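You operate a simulated robot arm through the tools that you are given. There is no shell and no other tool. Be economical: measure what you need, move in short steps, check, and stop when the job is done.

The job below is to be done with a simulated robot arm. You get a single attempt, and the scene is never put back.

Task
Pull the corner-side cabinet door open.

The check looks at the end state, three seconds after you hand in, the way a careful person would. Anything else that was tipped, shoved, dropped, spilled or broken makes it a failure.

Robot
A 7-joint arm with a two-finger parallel gripper, fixed in place. Base frame: the origin is at the foot of the arm, x ahead of it, y to its left, z up. Readings come in m, rad, newtons and seconds.
With the tool pointing down near the work surface it reaches from about 0.18 to 0.66 m from the base axis. Its first joint turns from -1.152 to 1.152 rad. Payload 1.57 kg.
Tool frame: the origin (TCP) lies between the finger pads and is the grasp point; the fingertips stand 0.03 m ahead of it; z points along the fingers, y is the line along which they close. The gripper opens to 0.11 m. The fingers are 0.024 m wide and 0.012 m thick; the gripper's body (0.048 by 0.112 m) begins 0.078 m behind the TCP.
Orientation is that of the tool frame in the base frame, as [roll, pitch, yaw] about the fixed x, y, z axes, in that order (R = Rz(yaw) Ry(pitch) Rx(roll)). With the fingers straight down and closing along the base's y, the tool's x points along the base's -x, its y along +y and its z along -z.

Tools
- The arm moves only by the tool play_rows. Its argument "increments" is a list of rows, each a list of 7 numbers: the turn, a rotation vector about the base's x, y, z in units of 45 degrees (1.0 is 45 degrees), then the shift along the base's x, y, z in units of 250 mm (1.0 is 250 mm), then the finger opening in m, from 0 to 0.11. In form: [[ax, ay, az, dx, dy, dz, claw], ...]. A call has 1 to 12 rows; each row is the pose to reach, as a shift and turn from the pose commanded when the call began. A call with a number of a shift or a turn outside -1 to 1 is refused whole. Rows are played at 5 a second. More than 0.05 m and 0.15 rad between two rows, or a gripper value outside its range, and nothing of the call is played. Where a pose cannot be reached the arm comes as near as it can. A force on the tool above 40 N (or 10 N above the force at the start of the call, whichever is more), or a blocked arm, ends the call early, and 0.2 s more pass. The fingers move at their own pace (about 0.108 m/s each) and stop on an object; they squeeze with about 37 N. The grip force told is the motor's: it shows also when the fingers shut on nothing. Time passes only in rows, and 0.2 s behind the last, so rows that repeat a pose let the fingers close. It gives the time, the measured TCP pose, the force on the tool (base axes), the opening and the grip force at its end, in the units of the frame above (readings bear some noise), and new pictures: "views" is both (left out), scene, wrist or none.
- Cameras (640 x 400 px; columns grow to the right, rows downward): "scene" is fixed at [0.1601, -0.3996, 1.3853]; the picture's right is [0.77, -0.63, 0.00], its down [-0.46, -0.56, -0.69] and it looks along [0.44, 0.54, -0.72] (base axes); focal length 313 px, centre (320, 200). "wrist" rides on the gripper at [0.07, 0.016, -0.141] in the tool frame; the picture's right is [-0.23, 0.97, 0.00], its down [-0.85, -0.20, -0.48] and it looks along [-0.47, -0.11, 0.88] (tool axes); focal length 222 px, centre (320, 200). There is no depth. A picture from a camera that has moved, and an enlarged one, comes with that camera's place and axes in the base frame and with its lens.
- enlarge(camera, box): a new picture of the part [left, top, right, bottom] of that camera's present view, enlarged. No time passes.
- finish_job(): hands the job in; it is judged then, once.

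Go step by step. Nothing tells you positions but the pictures and the camera data: compare them with the known pose of the tool, close in by small moves and look again before you grip or let go. The budget is 90 turns and 170 pictures, counting those below and the enlarged ones. Unless the task says otherwise, let go and move clear before handing in, and close with one line.

The tools are called as a command line: name --pt "numbers of a row" for each row, then --argument value for the rest, lists and objects as JSON in quotes. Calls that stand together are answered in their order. play_rows: Moves the arm, as the interface text tells. Its arguments: {"type":"object","properties":{"increments":{"type":"array","items":{"type":"array","items":{"type":"number"}}},"views":{"type":"string","enum":["both","scene","wrist","none"]}},"required":["increments"]} The other tools are called the same way: enlarge (camera, box) takes an enlarged picture of a part of a camera's view; finish_job () hands the job in.

At the start:

```text
t: 0.0
tcp_pos: [0.4307, 0.0443, 0.7975]
tool_rot: [-3.141, -0.002, 3.14]
force: [-0.1, 0.1, 0.5]
gripper_width: 0.1097
grip_force: 0.0
```

scene: 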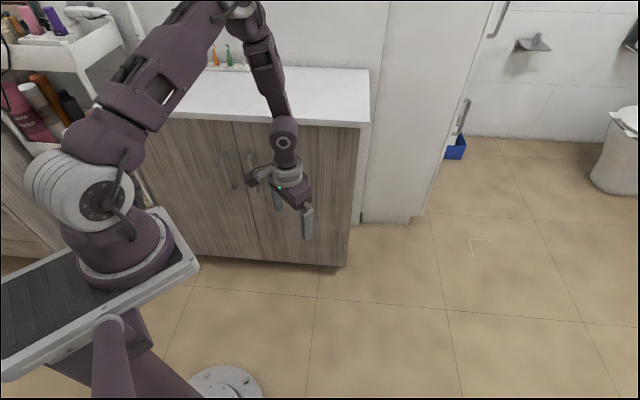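
wrist: 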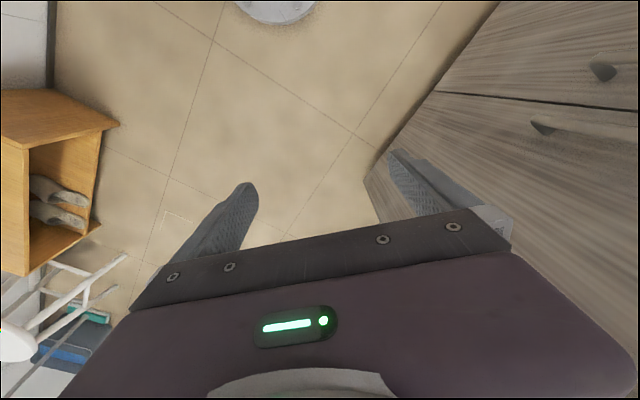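

I see a vanity cabinet with two doors and handles near the middle seam. I'll enlarge the pictures to see the handles and where the room corner is.

enlarge --camera "scene" --box '[120, 50, 400, 280]'

enlarge --camera "scene" --box '[0, 0, 280, 200]'

enlarge --camera "wrist" --box '[360, 0, 640, 200]'

```text
1.74 times, centred on (260, 165) of scene
camera zoom: at [0.1601, -0.3996, 1.3853], right [0.77, -0.63, 0.0], down [-0.46, -0.56, -0.69], along [0.44, 0.54, -0.72], focal length 544 px, centre (424, 261)
```

zoom: 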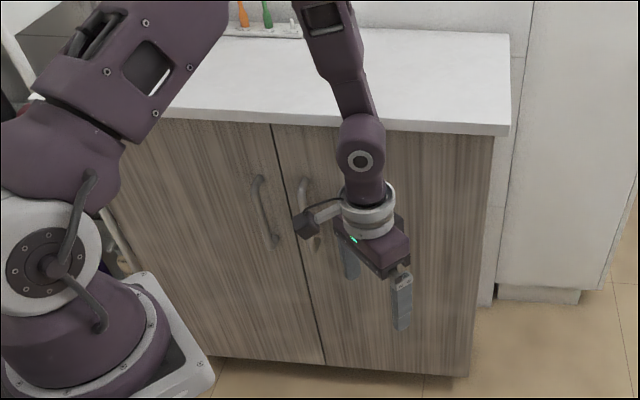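

```text
2.00 times, centred on (140, 100) of scene
camera zoom: at [0.1601, -0.3996, 1.3853], right [0.77, -0.63, 0.0], down [-0.46, -0.56, -0.69], along [0.44, 0.54, -0.72], focal length 626 px, centre (680, 400)
```

zoom: 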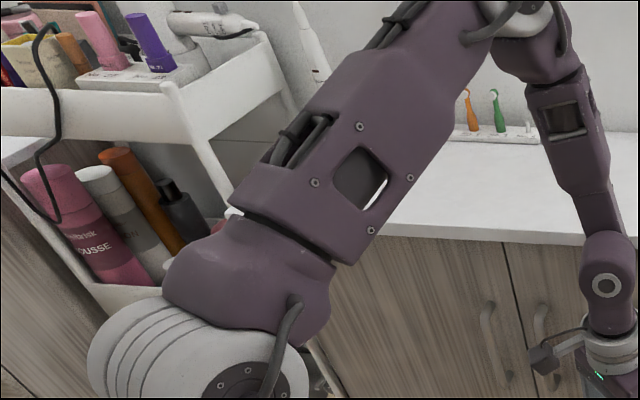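

```text
2.00 times, centred on (500, 100) of wrist
camera zoom: at [0.361, 0.06, 0.9397], right [0.23, 0.97, 0.0], down [0.85, -0.2, 0.48], along [0.47, -0.11, -0.88], focal length 444 px, centre (-40, 400)
```

zoom: 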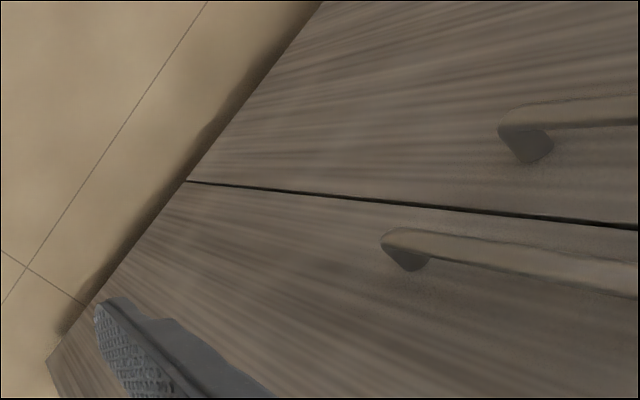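

The cabinet front runs at about 45° to the base (x + y ≈ 1.0). The handles are vertical bars near the seam, at z of about 0.54–0.71. I don't know yet which side the room corner is on, so I'll swing round to face the cabinet and look.

play_rows --pt "0 0 0.14 -0.03 0.15 0 0.11" --pt "0 0 0.28 -0.08 0.3 0 0.11" --pt "0 0 0.42 -0.13 0.45 0 0.11" --pt "0 0 0.57 -0.19 0.6 0 0.11" --pt "0 0 0.71 -0.26 0.75 0 0.11" --pt "0 0 0.85 -0.33 0.9 0 0.11" --pt "0 0 1 -0.4 1 0 0.11"

```text
t: 1.6
tcp_pos: [0.3312, 0.2922, 0.7964]
tool_rot: [-3.141, -0.001, -2.354]
force: [0.0, 0.3, -0.4]
gripper_width: 0.1103
grip_force: 0.0
camera wrist: at [0.2707, 0.2565, 0.9383], right [-0.53, 0.85, 0.0], down [0.75, 0.46, 0.48], along [0.41, 0.25, -0.88], focal length 222 px, centre (320, 200)
```

scene: 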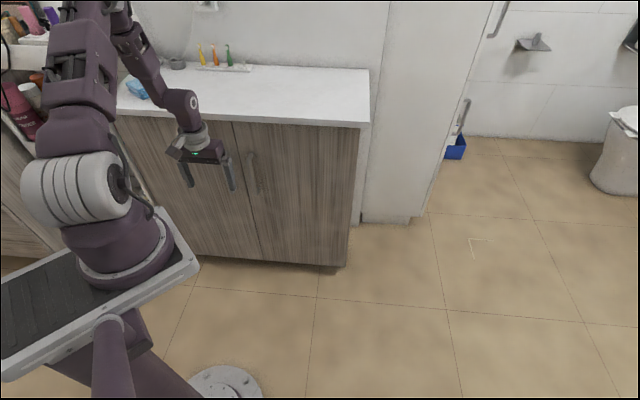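
wrist: 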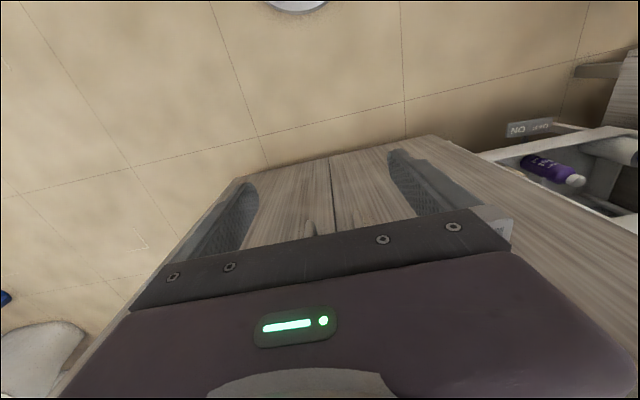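

Now I'll tilt the tool up towards horizontal, facing the cabinet.

play_rows --pt "0.118 -0.118 0 0 0 0 0.11" --pt "0.236 -0.236 0 0 0 0 0.11" --pt "0.354 -0.354 0 0 0 0 0.11" --pt "0.471 -0.471 0 0 0 0 0.11" --pt "0.589 -0.589 0 0 0 0 0.11" --pt "0.707 -0.707 0 0 0 0 0.11" --pt "0.825 -0.825 0 0 0 0 0.11" --pt "0.943 -0.943 0 0 0 0 0.11"

```text
t: 3.4
tcp_pos: [0.331, 0.2935, 0.7988]
tool_rot: [3.14, 1.047, -2.355]
force: [-0.3, -0.2, -1.0]
gripper_width: 0.11
grip_force: 0.0
camera wrist: at [0.2075, 0.1937, 0.8085], right [-0.61, 0.77, 0.2], down [0.15, -0.13, 0.98], along [0.78, 0.63, -0.03], focal length 222 px, centre (320, 200)
```

scene: 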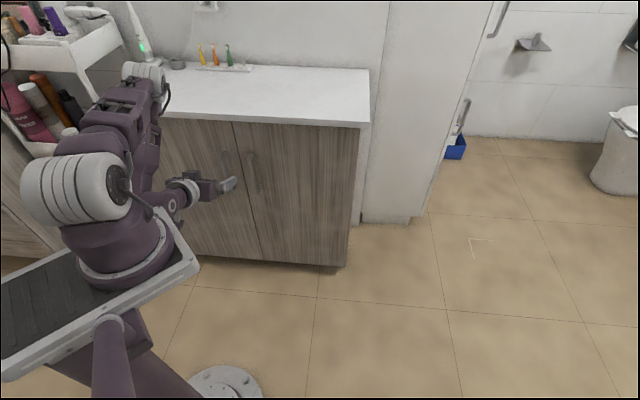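
wrist: 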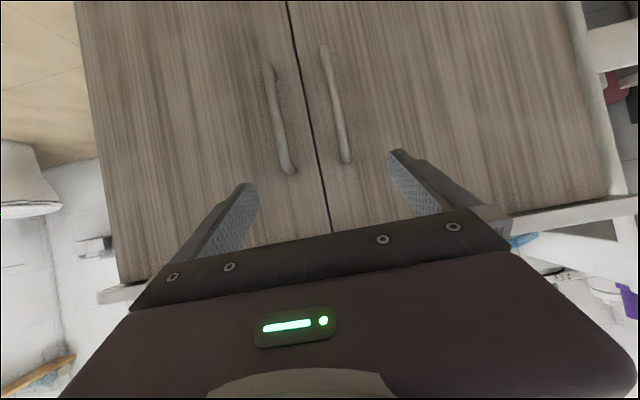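

The wrist view is upside down but clear. I'll yaw left and then right to find the room corner.

play_rows --pt "0 0 0.17 0 0 0 0.11" --pt "0 0 0.34 0 0 0 0.11" --pt "0 0 0.51 0 0 0 0.11" --pt "0 0 0.68 0 0 0 0.11" --pt "0 0 0.85 0 0 0 0.11" --pt "0 0 1.0 0 0 0 0.11"

```text
t: 4.8
tcp_pos: [0.3311, 0.2932, 0.7995]
tool_rot: [3.141, 1.049, -1.569]
force: [0.8, -0.6, -0.2]
gripper_width: 0.1099
grip_force: 0.1
camera wrist: at [0.3148, 0.1363, 0.8086], right [-0.97, 0.11, 0.2], down [0.2, 0.01, 0.98], along [0.11, 0.99, -0.04], focal length 222 px, centre (320, 200)
```

scene: 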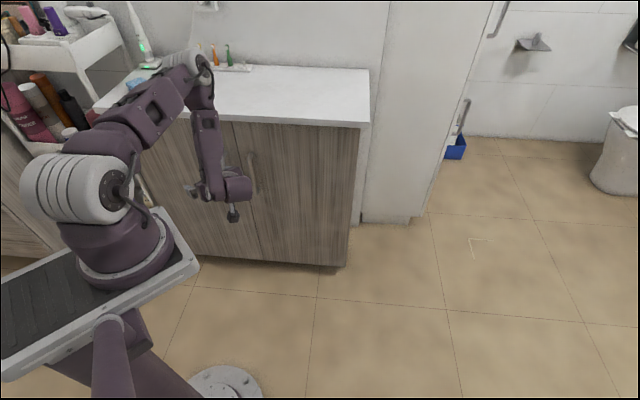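
wrist: 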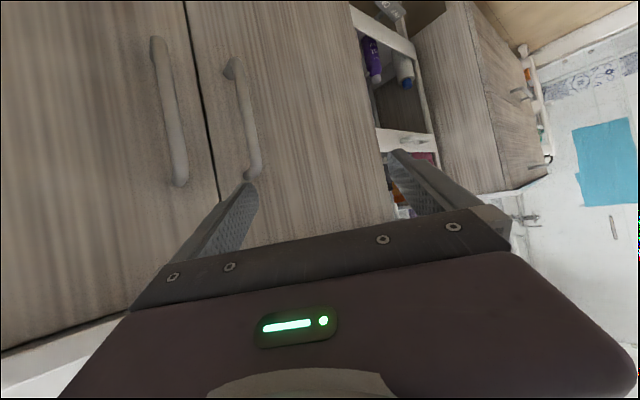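

enlarge --camera "wrist" --box '[380, 0, 640, 260]'

play_rows --pt "0 0 0.17 0 0 0 0.11" --pt "0 0 0.34 0 0 0 0.11" --pt "0 0 0.51 0 0 0 0.11" --pt "0 0 0.68 0 0 0 0.11"

```text
1.54 times, centred on (510, 130) of wrist
camera zoom: at [0.3148, 0.1363, 0.8086], right [-0.97, 0.11, 0.2], down [0.2, 0.01, 0.98], along [0.11, 0.99, -0.04], focal length 342 px, centre (28, 308)
```

zoom: 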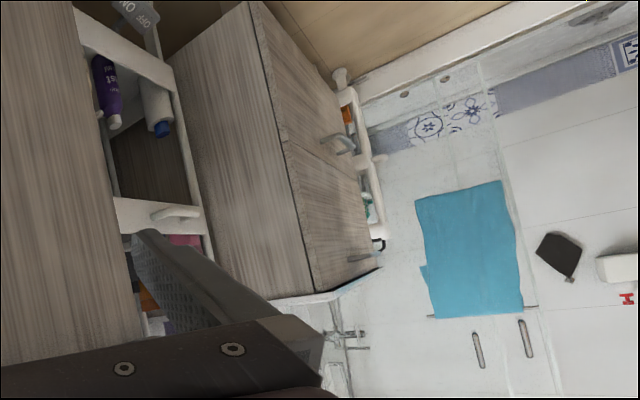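

```text
t: 5.8
tcp_pos: [0.3308, 0.2929, 0.7987]
tool_rot: [-3.139, 1.046, -1.033]
force: [-0.2, 0.7, 0.3]
gripper_width: 0.1098
grip_force: 0.1
camera wrist: at [0.3968, 0.15, 0.8089], right [-0.9, -0.4, 0.2], down [0.16, 0.11, 0.98], along [-0.41, 0.91, -0.04], focal length 222 px, centre (320, 200)
```

scene: 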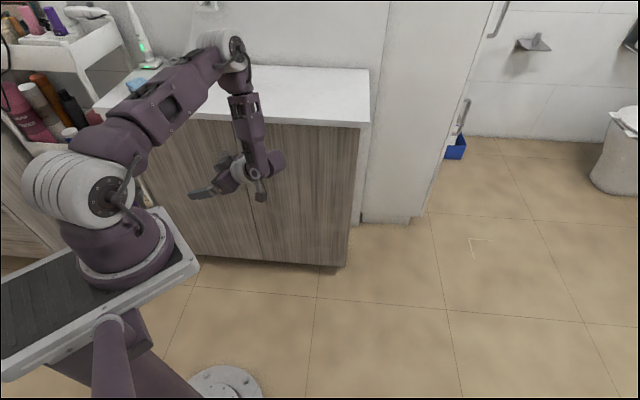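
wrist: 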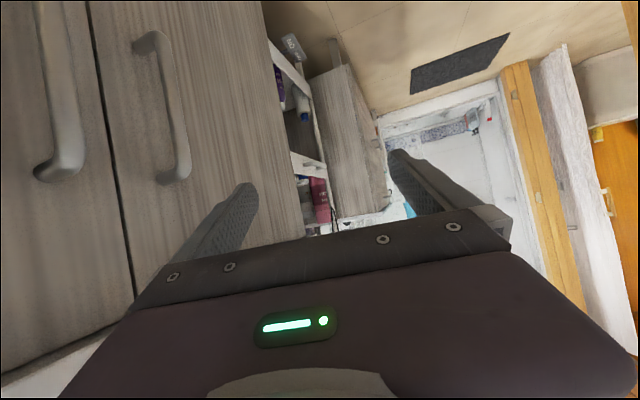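

play_rows --pt "0 0 -0.17 0 0 0 0.11" --pt "0 0 -0.34 0 0 0 0.11" --pt "0 0 -0.51 0 0 0 0.11" --pt "0 0 -0.68 0 0 0 0.11" --pt "0 0 -0.84 0 0 0 0.11" --pt "0 0 -1 0 0 0 0.11" --views "none"

play_rows --pt "0 0 -0.17 0 0 0 0.11" --pt "0 0 -0.34 0 0 0 0.11" --pt "0 0 -0.51 0 0 0 0.11" --pt "0 0 -0.68 0 0 0 0.11" --pt "0 0 -0.84 0 0 0 0.11" --pt "0 0 -1 0 0 0 0.11" --views "wrist"

```text
t: 7.2
tcp_pos: [0.3311, 0.293, 0.7978]
tool_rot: [-3.139, 1.048, -1.823]
force: [0.0, 0.0, -0.3]
gripper_width: 0.1099
grip_force: 0.1
```

```text
t: 8.6
tcp_pos: [0.359, 0.2983, 0.7867]
tool_rot: [3.14, 1.047, -2.611]
force: [0.1, 0.2, -1.4]
gripper_width: 0.1101
grip_force: 0.1
out of reach, approached as far as the arm can: row 6
camera wrist: at [0.2151, 0.2338, 0.7968], right [-0.4, 0.9, 0.2], down [0.11, -0.17, 0.98], along [0.91, 0.41, -0.04], focal length 222 px, centre (320, 200)
```

wrist: 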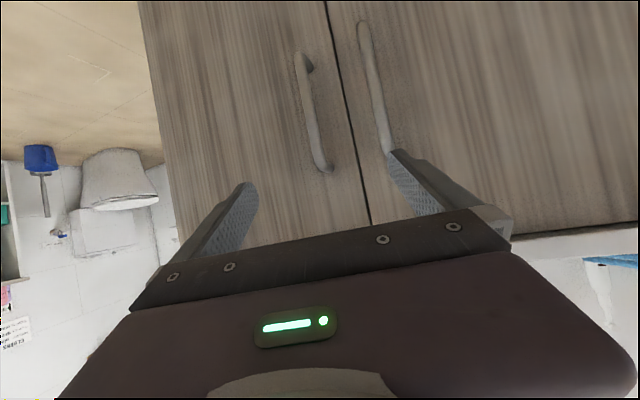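

enlarge --camera "scene" --box '[340, 0, 640, 240]'

play_rows --pt "0 0 -0.17 0.15 -0.15 0.1 0.11" --pt "0 0 -0.34 0.28 -0.28 0.2 0.11" --pt "0 0 -0.51 0.4 -0.4 0.3 0.11" --pt "0 0 -0.68 0.5 -0.5 0.4 0.11" --pt "0 0 -0.84 0.5 -0.6 0.5 0.11" --pt "0 0 -1 0.5 -0.7 0.6 0.11" --views "both"

```text
1.67 times, centred on (490, 120) of scene
camera zoom: at [0.1601, -0.3997, 1.3853], right [0.77, -0.63, 0.0], down [-0.46, -0.56, -0.69], along [0.44, 0.54, -0.72], focal length 522 px, centre (37, 333)
```

zoom: 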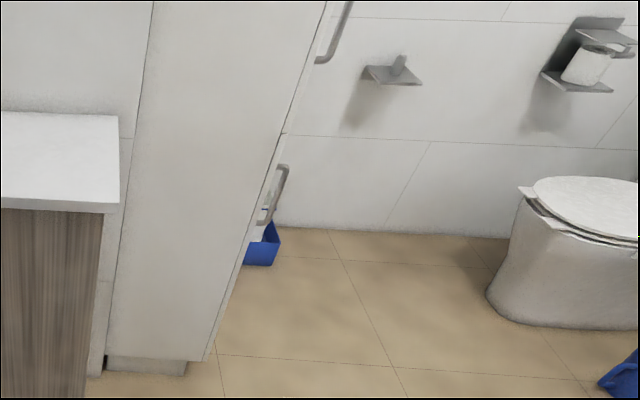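

```text
refused: row 1 steps farther than a row can; nothing moved
```

The wall ends at a corner just beyond the right end of this cabinet, while the trolley stands by the left end. So I take the right-hand door, hinged on its right, as the corner-side one. Its handle is at about (0.507, 0.384), z 0.57–0.74, and I'll move to a standoff in front of it.

play_rows --pt "0 0 0.08 0.05 0 -0.14 0.11" --pt "0 0 0.16 0.1 -0.01 -0.28 0.11" --pt "0 0 0.24 0.16 -0.02 -0.42 0.11" --pt "0 0 0.325 0.228 -0.028 -0.55 0.11"

```text
t: 9.6
tcp_pos: [0.4175, 0.2917, 0.6491]
tool_rot: [3.139, 1.047, -2.353]
force: [0.3, 0.3, -0.2]
gripper_width: 0.1099
grip_force: 0.1
camera wrist: at [0.2945, 0.1922, 0.6586], right [-0.61, 0.77, 0.2], down [0.15, -0.13, 0.98], along [0.78, 0.63, -0.04], focal length 222 px, centre (320, 200)
```

scene: 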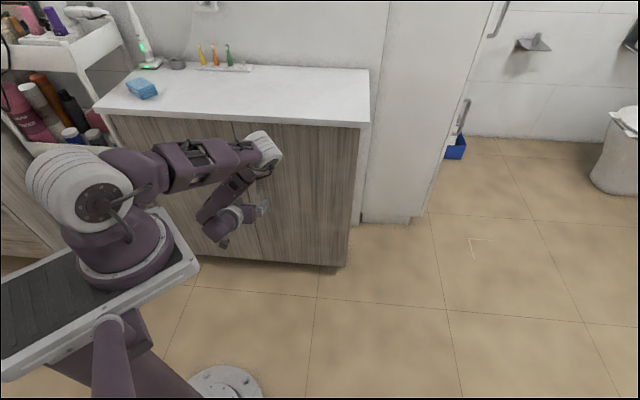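
wrist: 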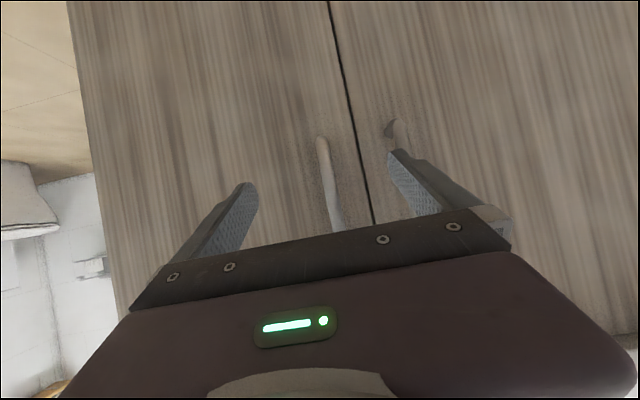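

The gripper is lined up with the handle, whose bar is at n ≈ 0.62 (n is distance from the base towards the cabinet). I'll advance most of the way and look again.

play_rows --pt "0 0 0 0.09 0.1 0.02 0.11" --pt "0 0 0 0.17 0.19 0.04 0.11" --pt "0 0 0 0.24 0.265 0.04 0.11"

enlarge --camera "scene" --box '[180, 110, 320, 230]'

enlarge --camera "wrist" --box '[200, 60, 460, 260]'

```text
t: 10.4
tcp_pos: [0.4749, 0.3582, 0.6592]
tool_rot: [3.141, 1.048, -2.354]
force: [-0.1, -0.5, -0.3]
gripper_width: 0.1103
grip_force: 0.0
camera wrist: at [0.353, 0.2586, 0.6689], right [-0.61, 0.77, 0.2], down [0.15, -0.13, 0.98], along [0.78, 0.63, -0.04], focal length 222 px, centre (320, 200)
```

scene: 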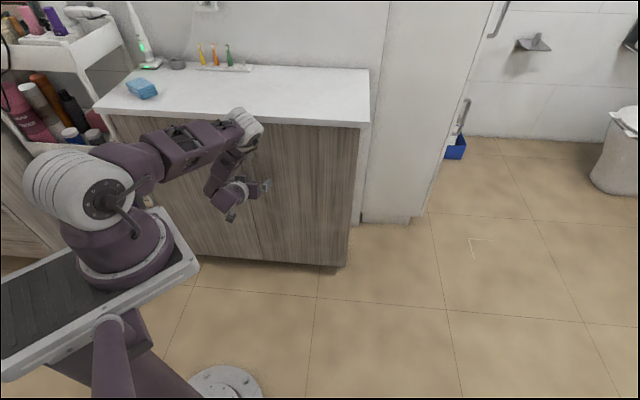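
wrist: 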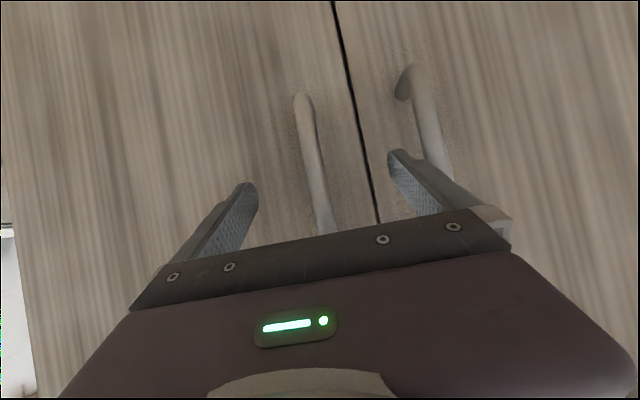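

```text
3.33 times, centred on (250, 170) of scene
camera zoom: at [0.1601, -0.3997, 1.3853], right [0.77, -0.63, 0.0], down [-0.46, -0.56, -0.69], along [0.44, 0.54, -0.72], focal length 1044 px, centre (553, 300)
```

zoom: 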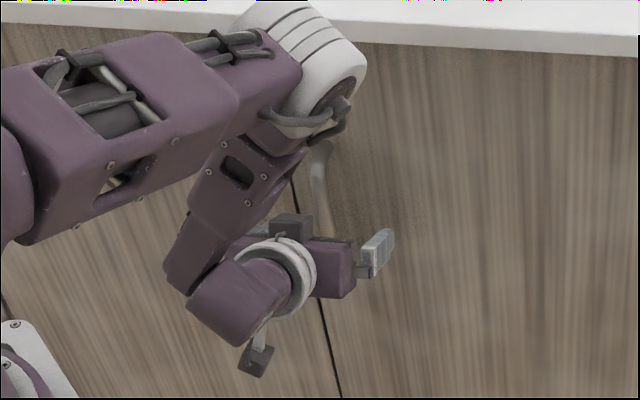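

```text
2.00 times, centred on (330, 160) of wrist
camera zoom: at [0.353, 0.2586, 0.6689], right [-0.61, 0.77, 0.2], down [0.15, -0.13, 0.98], along [0.78, 0.63, -0.04], focal length 444 px, centre (300, 280)
```

zoom: 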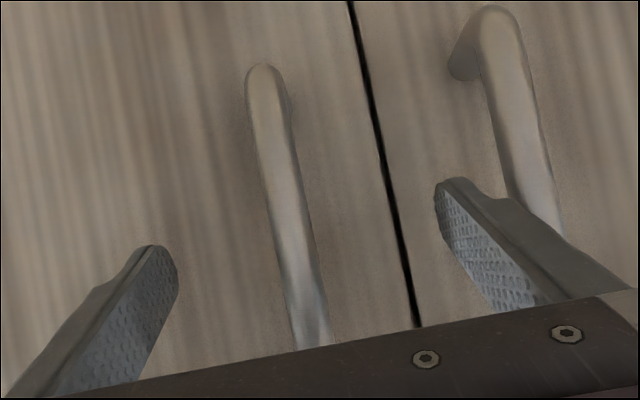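

The bar is centred between the fingers. I'll narrow the fingers to clear the left handle and advance 3 cm more.

play_rows --pt "0 0 0 0 0 0 0.075" --pt "0 0 0 0.05 0.038 0 0.075" --pt "0 0 0 0.096 0.074 0 0.075"

enlarge --camera "wrist" --box '[200, 60, 460, 260]'

enlarge --camera "scene" --box '[215, 110, 315, 200]'

```text
t: 11.2
tcp_pos: [0.4925, 0.3722, 0.6542]
tool_rot: [3.134, 1.032, -2.364]
force: [-9.8, -9.0, 5.4]
gripper_width: 0.0737
grip_force: 0.1
stopped in row 3: the force on the tool passed its limit (the readings are from after the stop); the commanded pose is now the measured one
camera wrist: at [0.3692, 0.2723, 0.6674], right [-0.61, 0.77, 0.2], down [0.16, -0.12, 0.98], along [0.78, 0.63, -0.05], focal length 222 px, centre (320, 200)
```

scene: 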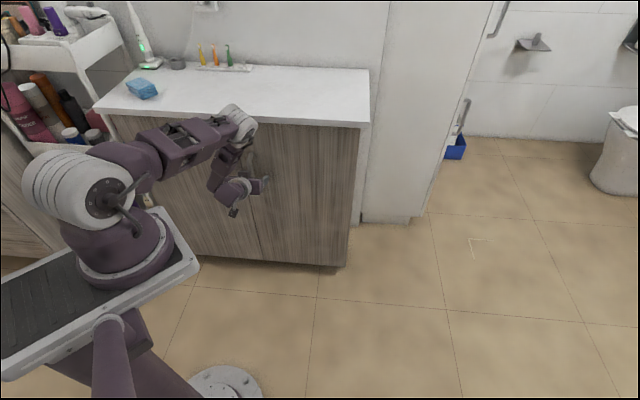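
wrist: 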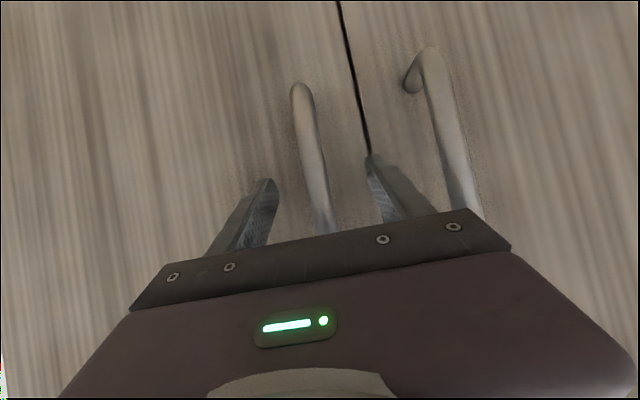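

```text
2.00 times, centred on (330, 160) of wrist
camera zoom: at [0.3692, 0.2723, 0.6674], right [-0.61, 0.77, 0.2], down [0.16, -0.12, 0.98], along [0.78, 0.63, -0.05], focal length 444 px, centre (300, 280)
```

zoom: 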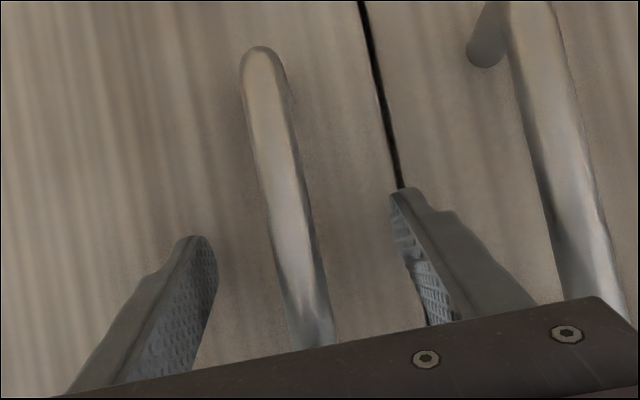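

```text
4.44 times, centred on (265, 155) of scene
camera zoom: at [0.1599, -0.3998, 1.3853], right [0.77, -0.63, 0.0], down [-0.46, -0.56, -0.69], along [0.44, 0.54, -0.72], focal length 1391 px, centre (564, 400)
```

zoom: 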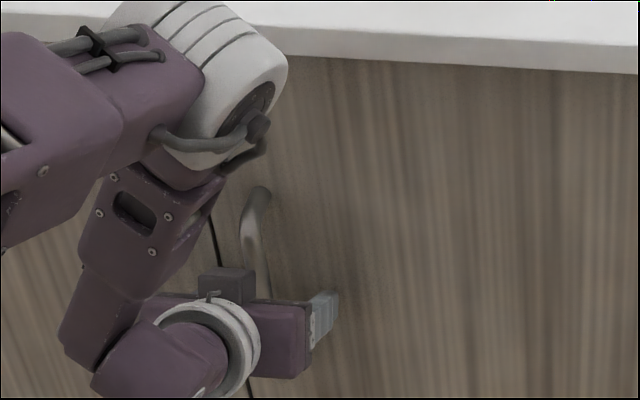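

The fingertips are just touching the door, so the bar is right at the TCP. I'll back off about 6 mm and close on it.

play_rows --pt "0 0 0 -0.017 -0.017 0 0.075" --pt "0 0 0 -0.017 -0.017 0 0.03" --pt "0 0 0 -0.017 -0.017 0 0.0" --pt "0 0 0 -0.017 -0.017 0 0.0" --pt "0 0 0 -0.017 -0.017 0 0.0"

enlarge --camera "wrist" --box '[200, 60, 460, 260]'

```text
t: 12.4
tcp_pos: [0.4878, 0.3687, 0.6558]
tool_rot: [3.133, 1.033, -2.36]
force: [-6.7, 4.8, 4.9]
gripper_width: 0.0158
grip_force: 31.3
camera wrist: at [0.3661, 0.2693, 0.6675], right [-0.61, 0.77, 0.2], down [0.16, -0.13, 0.98], along [0.78, 0.63, -0.05], focal length 222 px, centre (320, 200)
```

scene: 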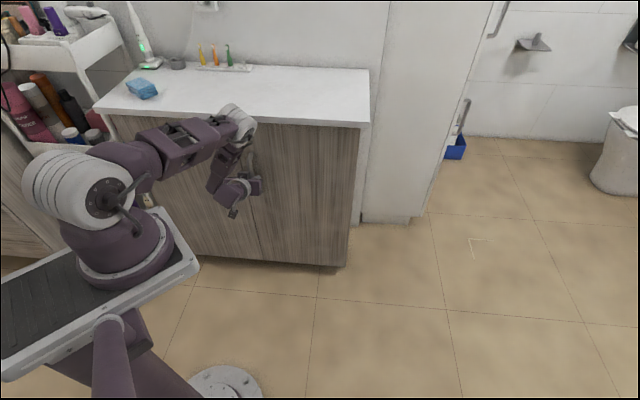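
wrist: 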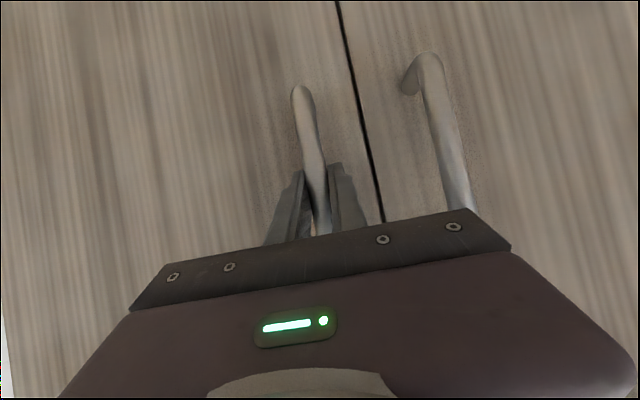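

```text
2.00 times, centred on (330, 160) of wrist
camera zoom: at [0.3661, 0.2693, 0.6675], right [-0.61, 0.77, 0.2], down [0.16, -0.13, 0.98], along [0.78, 0.63, -0.05], focal length 444 px, centre (300, 280)
```

zoom: 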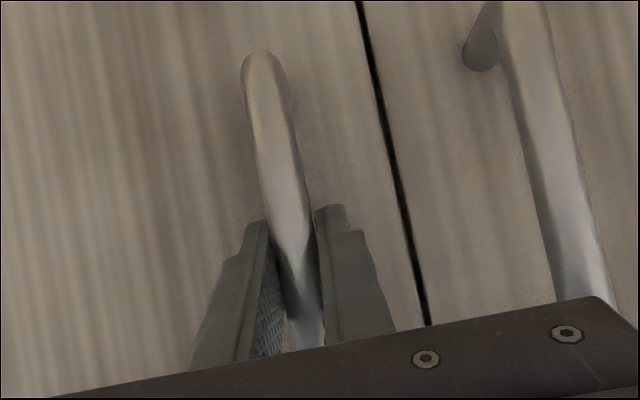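

The handle is gripped (opening 16 mm, 31 N). The hinge should be near s ≈ 0.425 (s is distance to the right, along the cabinet front), so I'll pull along that arc through the first 10°.

play_rows --pt "0 0 0.055 -0.035 -0.049 0 0.0" --pt "0 0 0.111 -0.068 -0.099 0 0.0" --pt "0 0 0.167 -0.098 -0.151 0 0.0" --pt "0 0 0.222 -0.127 -0.204 0 0.0"

```text
t: 13.4
tcp_pos: [0.4554, 0.3171, 0.6562]
tool_rot: [3.134, 1.039, -2.184]
force: [-20.5, 11.4, 26.2]
gripper_width: 0.0159
grip_force: 31.6
camera wrist: at [0.3524, 0.1977, 0.667], right [-0.73, 0.65, 0.2], down [0.18, -0.1, 0.98], along [0.66, 0.75, -0.05], focal length 222 px, centre (320, 200)
```

scene: 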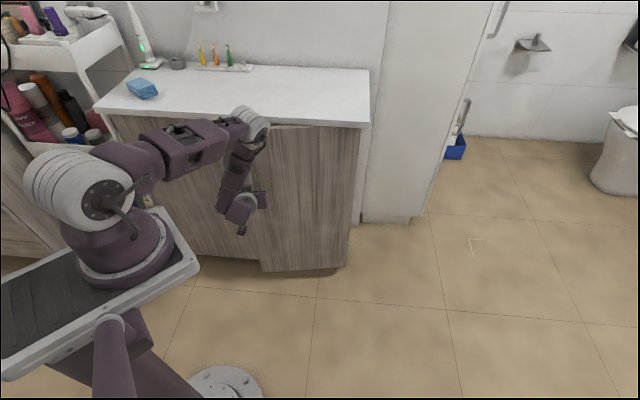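
wrist: 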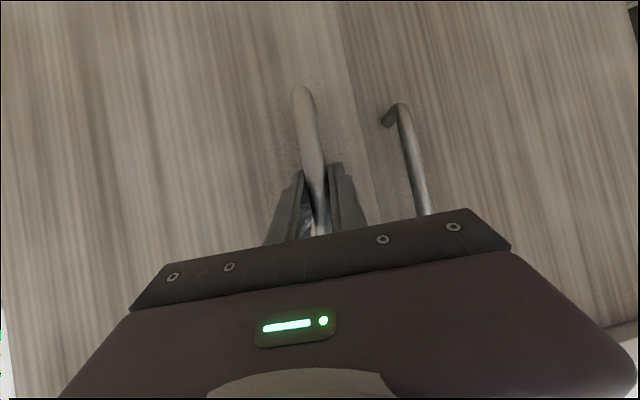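

The door follows. There's some side and vertical load, so I'll ease it with a small shift and check the force before going on.

play_rows --pt "0 0 0 -0.011 0.011 0.012 0.0" --pt "0 0 0 -0.011 0.011 0.012 0.0" --views "none"

```text
t: 14.0
tcp_pos: [0.455, 0.3153, 0.6549]
tool_rot: [-3.141, 1.025, -2.19]
force: [11.2, -6.0, -22.9]
gripper_width: 0.0161
grip_force: 31.3
```

play_rows --pt "0 0 0.055 -0.024 -0.056 -0.005 0.0" --pt "0 0 0.111 -0.046 -0.113 -0.005 0.0" --pt "0 0 0.167 -0.067 -0.17 -0.005 0.0" --pt "0 0 0.222 -0.086 -0.227 -0.005 0.0" --views "scene"

```text
t: 15.0
tcp_pos: [0.4328, 0.2601, 0.656]
tool_rot: [3.136, 1.032, -2.012]
force: [14.3, -4.5, -31.0]
gripper_width: 0.0161
grip_force: 30.9
```

scene: 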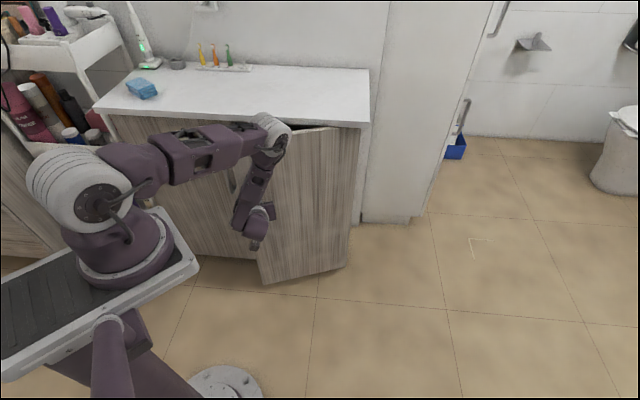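

play_rows --pt "0 0 0.055 -0.014 -0.06 -0.01 0.0" --pt "0 0 0.111 -0.026 -0.12 -0.01 0.0" --pt "0 0 0.167 -0.037 -0.18 -0.01 0.0" --pt "0 0 0.222 -0.045 -0.239 -0.01 0.0" --pt "0 0 0.278 -0.051 -0.299 -0.01 0.0" --pt "0 0 0.333 -0.054 -0.359 -0.01 0.0" --views "scene"

```text
t: 16.4
tcp_pos: [0.4175, 0.1725, 0.6554]
tool_rot: [3.128, 1.035, -1.752]
force: [-29.0, 1.5, 25.9]
gripper_width: 0.016
grip_force: 31.6
```

scene: 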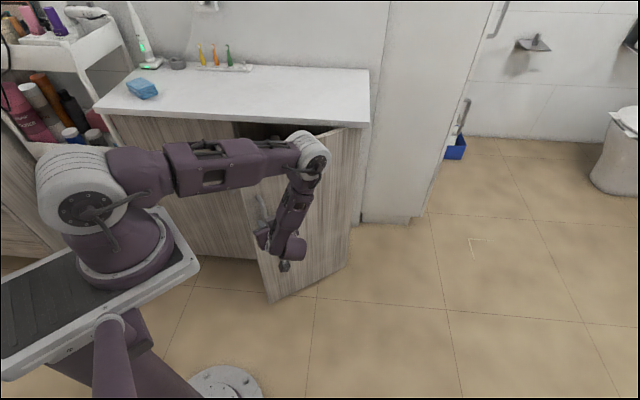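

play_rows --pt "0 0 0.055 -0.008 -0.06 0.006 0.0" --pt "0 0 0.111 -0.006 -0.12 0.006 0.0" --pt "0 0 0.167 -0.001 -0.18 0.006 0.0" --pt "0 0 0.222 0.005 -0.24 0.006 0.0" --pt "0 0 0.278 0.015 -0.299 0.006 0.0" --pt "0 0 0.333 0.027 -0.358 0.006 0.0" --views "scene"

```text
t: 17.8
tcp_pos: [0.4248, 0.082, 0.6557]
tool_rot: [3.135, 1.032, -1.488]
force: [-18.9, -4.4, -2.3]
gripper_width: 0.016
grip_force: 32.1
```

scene: 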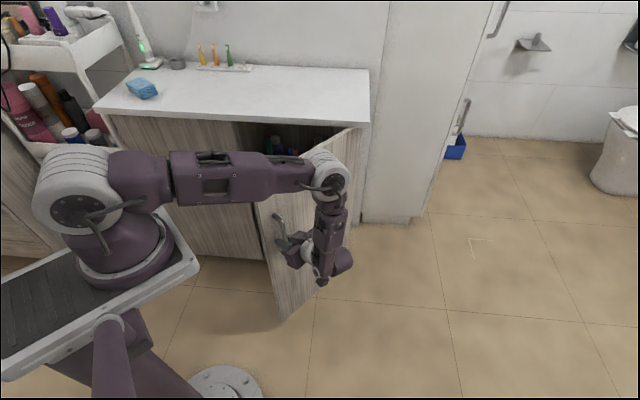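

play_rows --pt "0 0 0.055 0.008 -0.06 0 0.0" --pt "0 0 0.111 0.026 -0.117 0 0.0" --pt "0 0 0.167 0.046 -0.174 0 0.0" --pt "0 0 0.222 0.069 -0.23 0 0.0" --pt "0 0 0.278 0.094 -0.285 0 0.0" --pt "0 0 0.333 0.121 -0.338 0 0.0" --pt "0 0 0.389 0.151 -0.39 0 0.0" --pt "0 0 0.444 0.182 -0.441 0 0.0"

```text
t: 19.7
tcp_pos: [0.4726, -0.0315, 0.6746]
tool_rot: [-3.122, 1.025, -1.133]
force: [8.7, 5.5, -5.8]
gripper_width: 0.016
grip_force: 32.4
out of reach, approached as far as the arm can: row 8
stopped in row 8: the force on the tool passed its limit (the readings are from after the stop); the commanded pose is now the measured one
camera wrist: at [0.5215, -0.1805, 0.6873], right [-0.94, -0.29, 0.18], down [0.16, 0.11, 0.98], along [-0.31, 0.95, -0.06], focal length 222 px, centre (320, 200)
```

scene: 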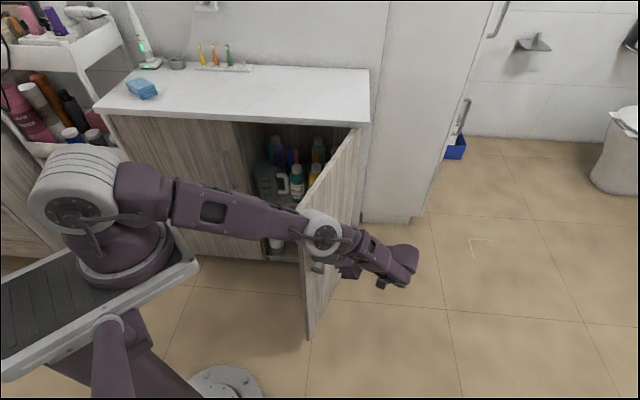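
wrist: 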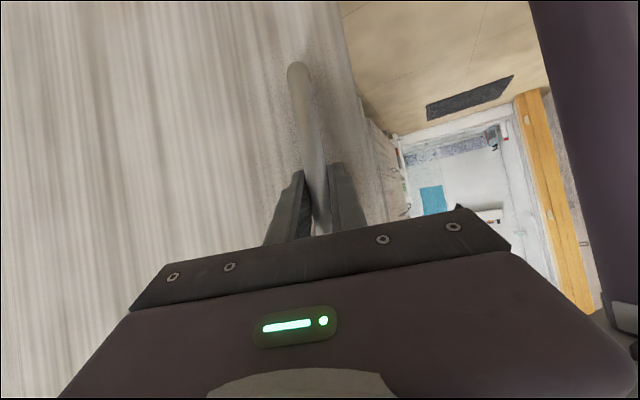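

The door is about 70° open and the contents look undisturbed. I'll let go of the handle.

play_rows --pt "0 0 0 0 0 0 0.03" --pt "0 0 0 0 0 0 0.07" --pt "0 0 0 0 0 0 0.07"

enlarge --camera "scene" --box '[220, 120, 440, 350]'

```text
t: 20.5
tcp_pos: [0.4709, -0.0317, 0.6737]
tool_rot: [-3.123, 1.028, -1.133]
force: [0.0, 0.0, -0.9]
gripper_width: 0.0702
grip_force: 0.0
camera wrist: at [0.5209, -0.1807, 0.6873], right [-0.94, -0.29, 0.19], down [0.16, 0.11, 0.98], along [-0.31, 0.95, -0.05], focal length 222 px, centre (320, 200)
```

scene: 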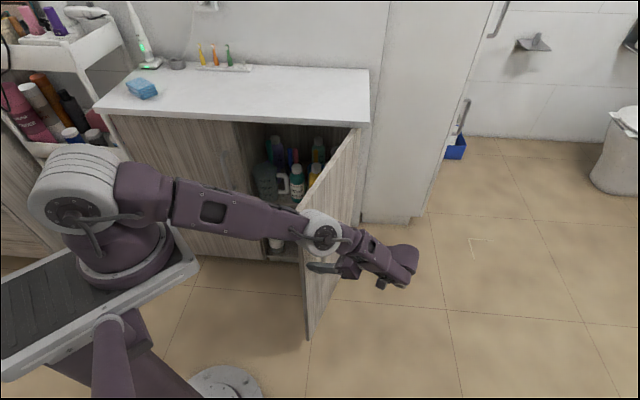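
wrist: 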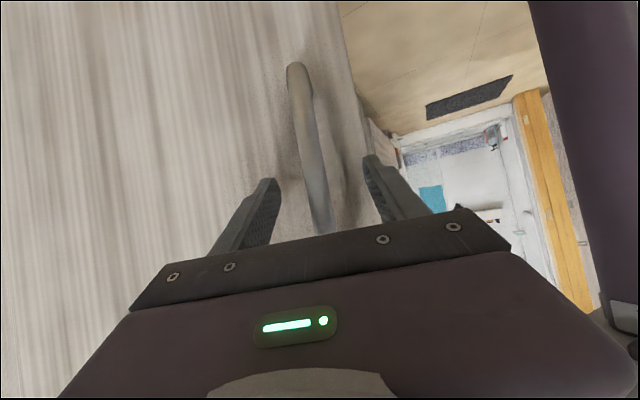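

```text
1.74 times, centred on (330, 235) of scene
camera zoom: at [0.1601, -0.3996, 1.3853], right [0.77, -0.63, 0.0], down [-0.46, -0.56, -0.69], along [0.44, 0.54, -0.72], focal length 544 px, centre (303, 139)
```

zoom: 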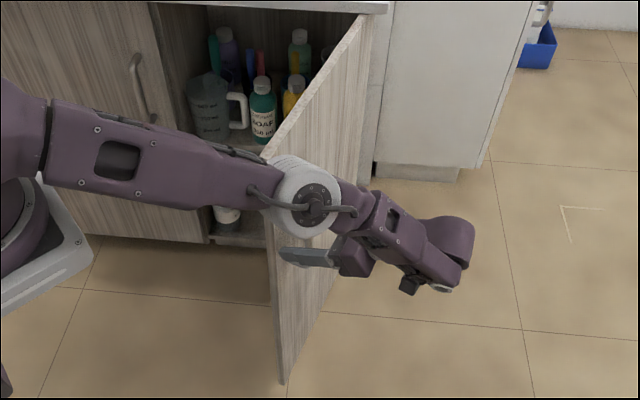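

The handle is released. I'll back straight out along the tool axis, away from the door.

play_rows --pt "0 0 0 0.03 -0.062 0.04 0.07" --pt "0 0 0 0.06 -0.124 0.08 0.07" --pt "0 0 0 0.09 -0.186 0.12 0.07" --pt "0 0 0 0.12 -0.248 0.16 0.07"

```text
t: 21.5
tcp_pos: [0.4852, -0.0728, 0.7223]
tool_rot: [-3.121, 1.024, -1.131]
force: [-0.2, 0.5, -0.4]
gripper_width: 0.0699
grip_force: 0.0
out of reach, approached as far as the arm can: row 1, 2, 3, 4
camera wrist: at [0.5339, -0.2215, 0.7362], right [-0.94, -0.29, 0.18], down [0.16, 0.11, 0.98], along [-0.31, 0.95, -0.06], focal length 222 px, centre (320, 200)
```

scene: 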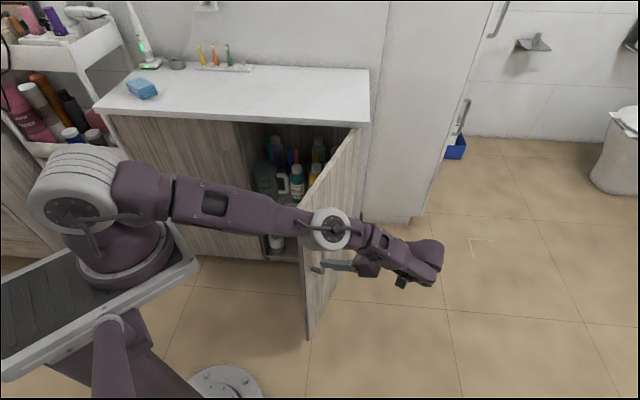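
wrist: 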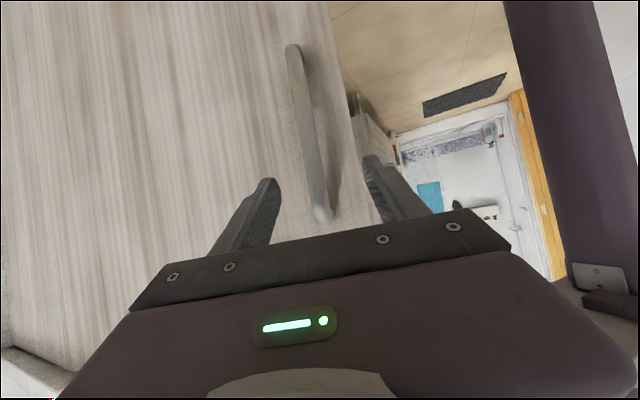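

The fingertips are now clear of the bar. I'll swing the whole arm right about its base, away from the door.

play_rows --pt "0 0 -0.111 -0.033 -0.168 0 0.07" --pt "0 0 -0.222 -0.08 -0.332 0 0.07" --pt "0 0 -0.333 -0.142 -0.492 0 0.07" --pt "0 0 -0.444 -0.217 -0.646 0 0.07"

enlarge --camera "scene" --box '[220, 100, 440, 350]'

```text
t: 22.5
tcp_pos: [0.4191, -0.2135, 0.7381]
tool_rot: [-3.121, 1.027, -1.481]
force: [-0.6, -0.5, 0.4]
gripper_width: 0.0698
grip_force: 0.1
out of reach, approached as far as the arm can: row 1, 2, 3, 4
camera wrist: at [0.4138, -0.3699, 0.7519], right [-0.98, 0.05, 0.18], down [0.19, 0.05, 0.98], along [0.04, 1.0, -0.06], focal length 222 px, centre (320, 200)
```

scene: 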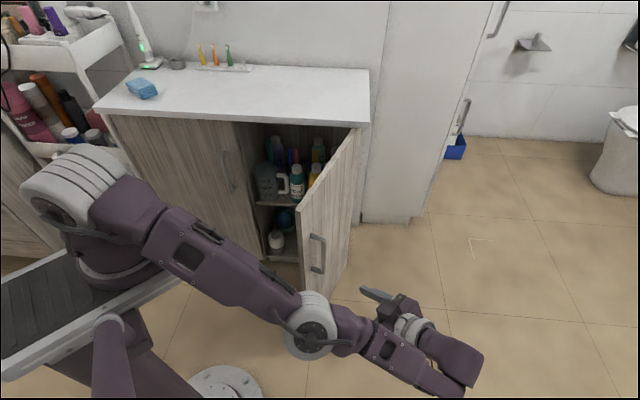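
wrist: 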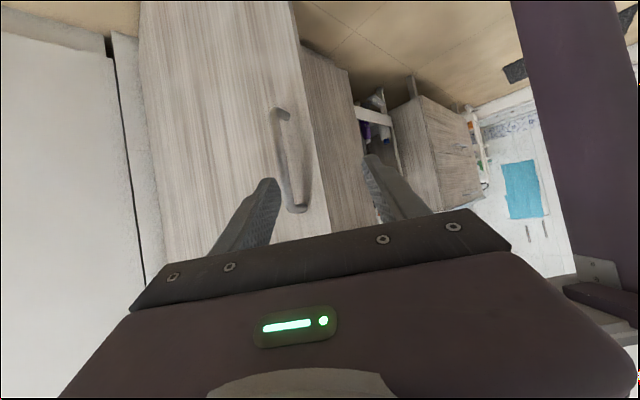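

```text
1.60 times, centred on (330, 225) of scene
camera zoom: at [0.1602, -0.3996, 1.3853], right [0.77, -0.63, 0.0], down [-0.46, -0.56, -0.69], along [0.44, 0.54, -0.72], focal length 501 px, centre (304, 160)
```

zoom: 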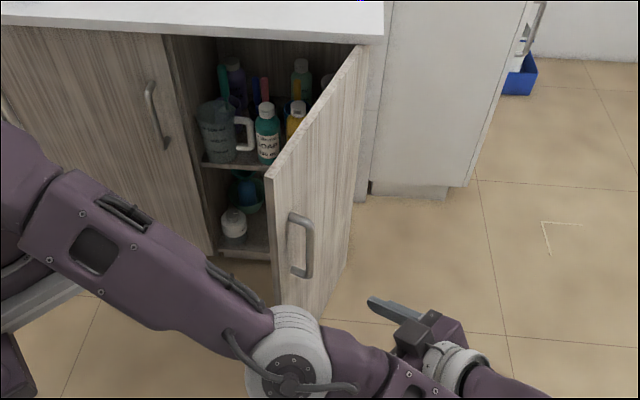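

The door stands about 70° open, nothing else has moved, and the arm is clear with the gripper released. I'm handing it in.

finish_job

```text
The job is handed in.
```

I pulled the right-hand cabinet door, which I took to be the corner-side one, open to about 70°; nothing else appeared to move, and the gripper is released and clear.
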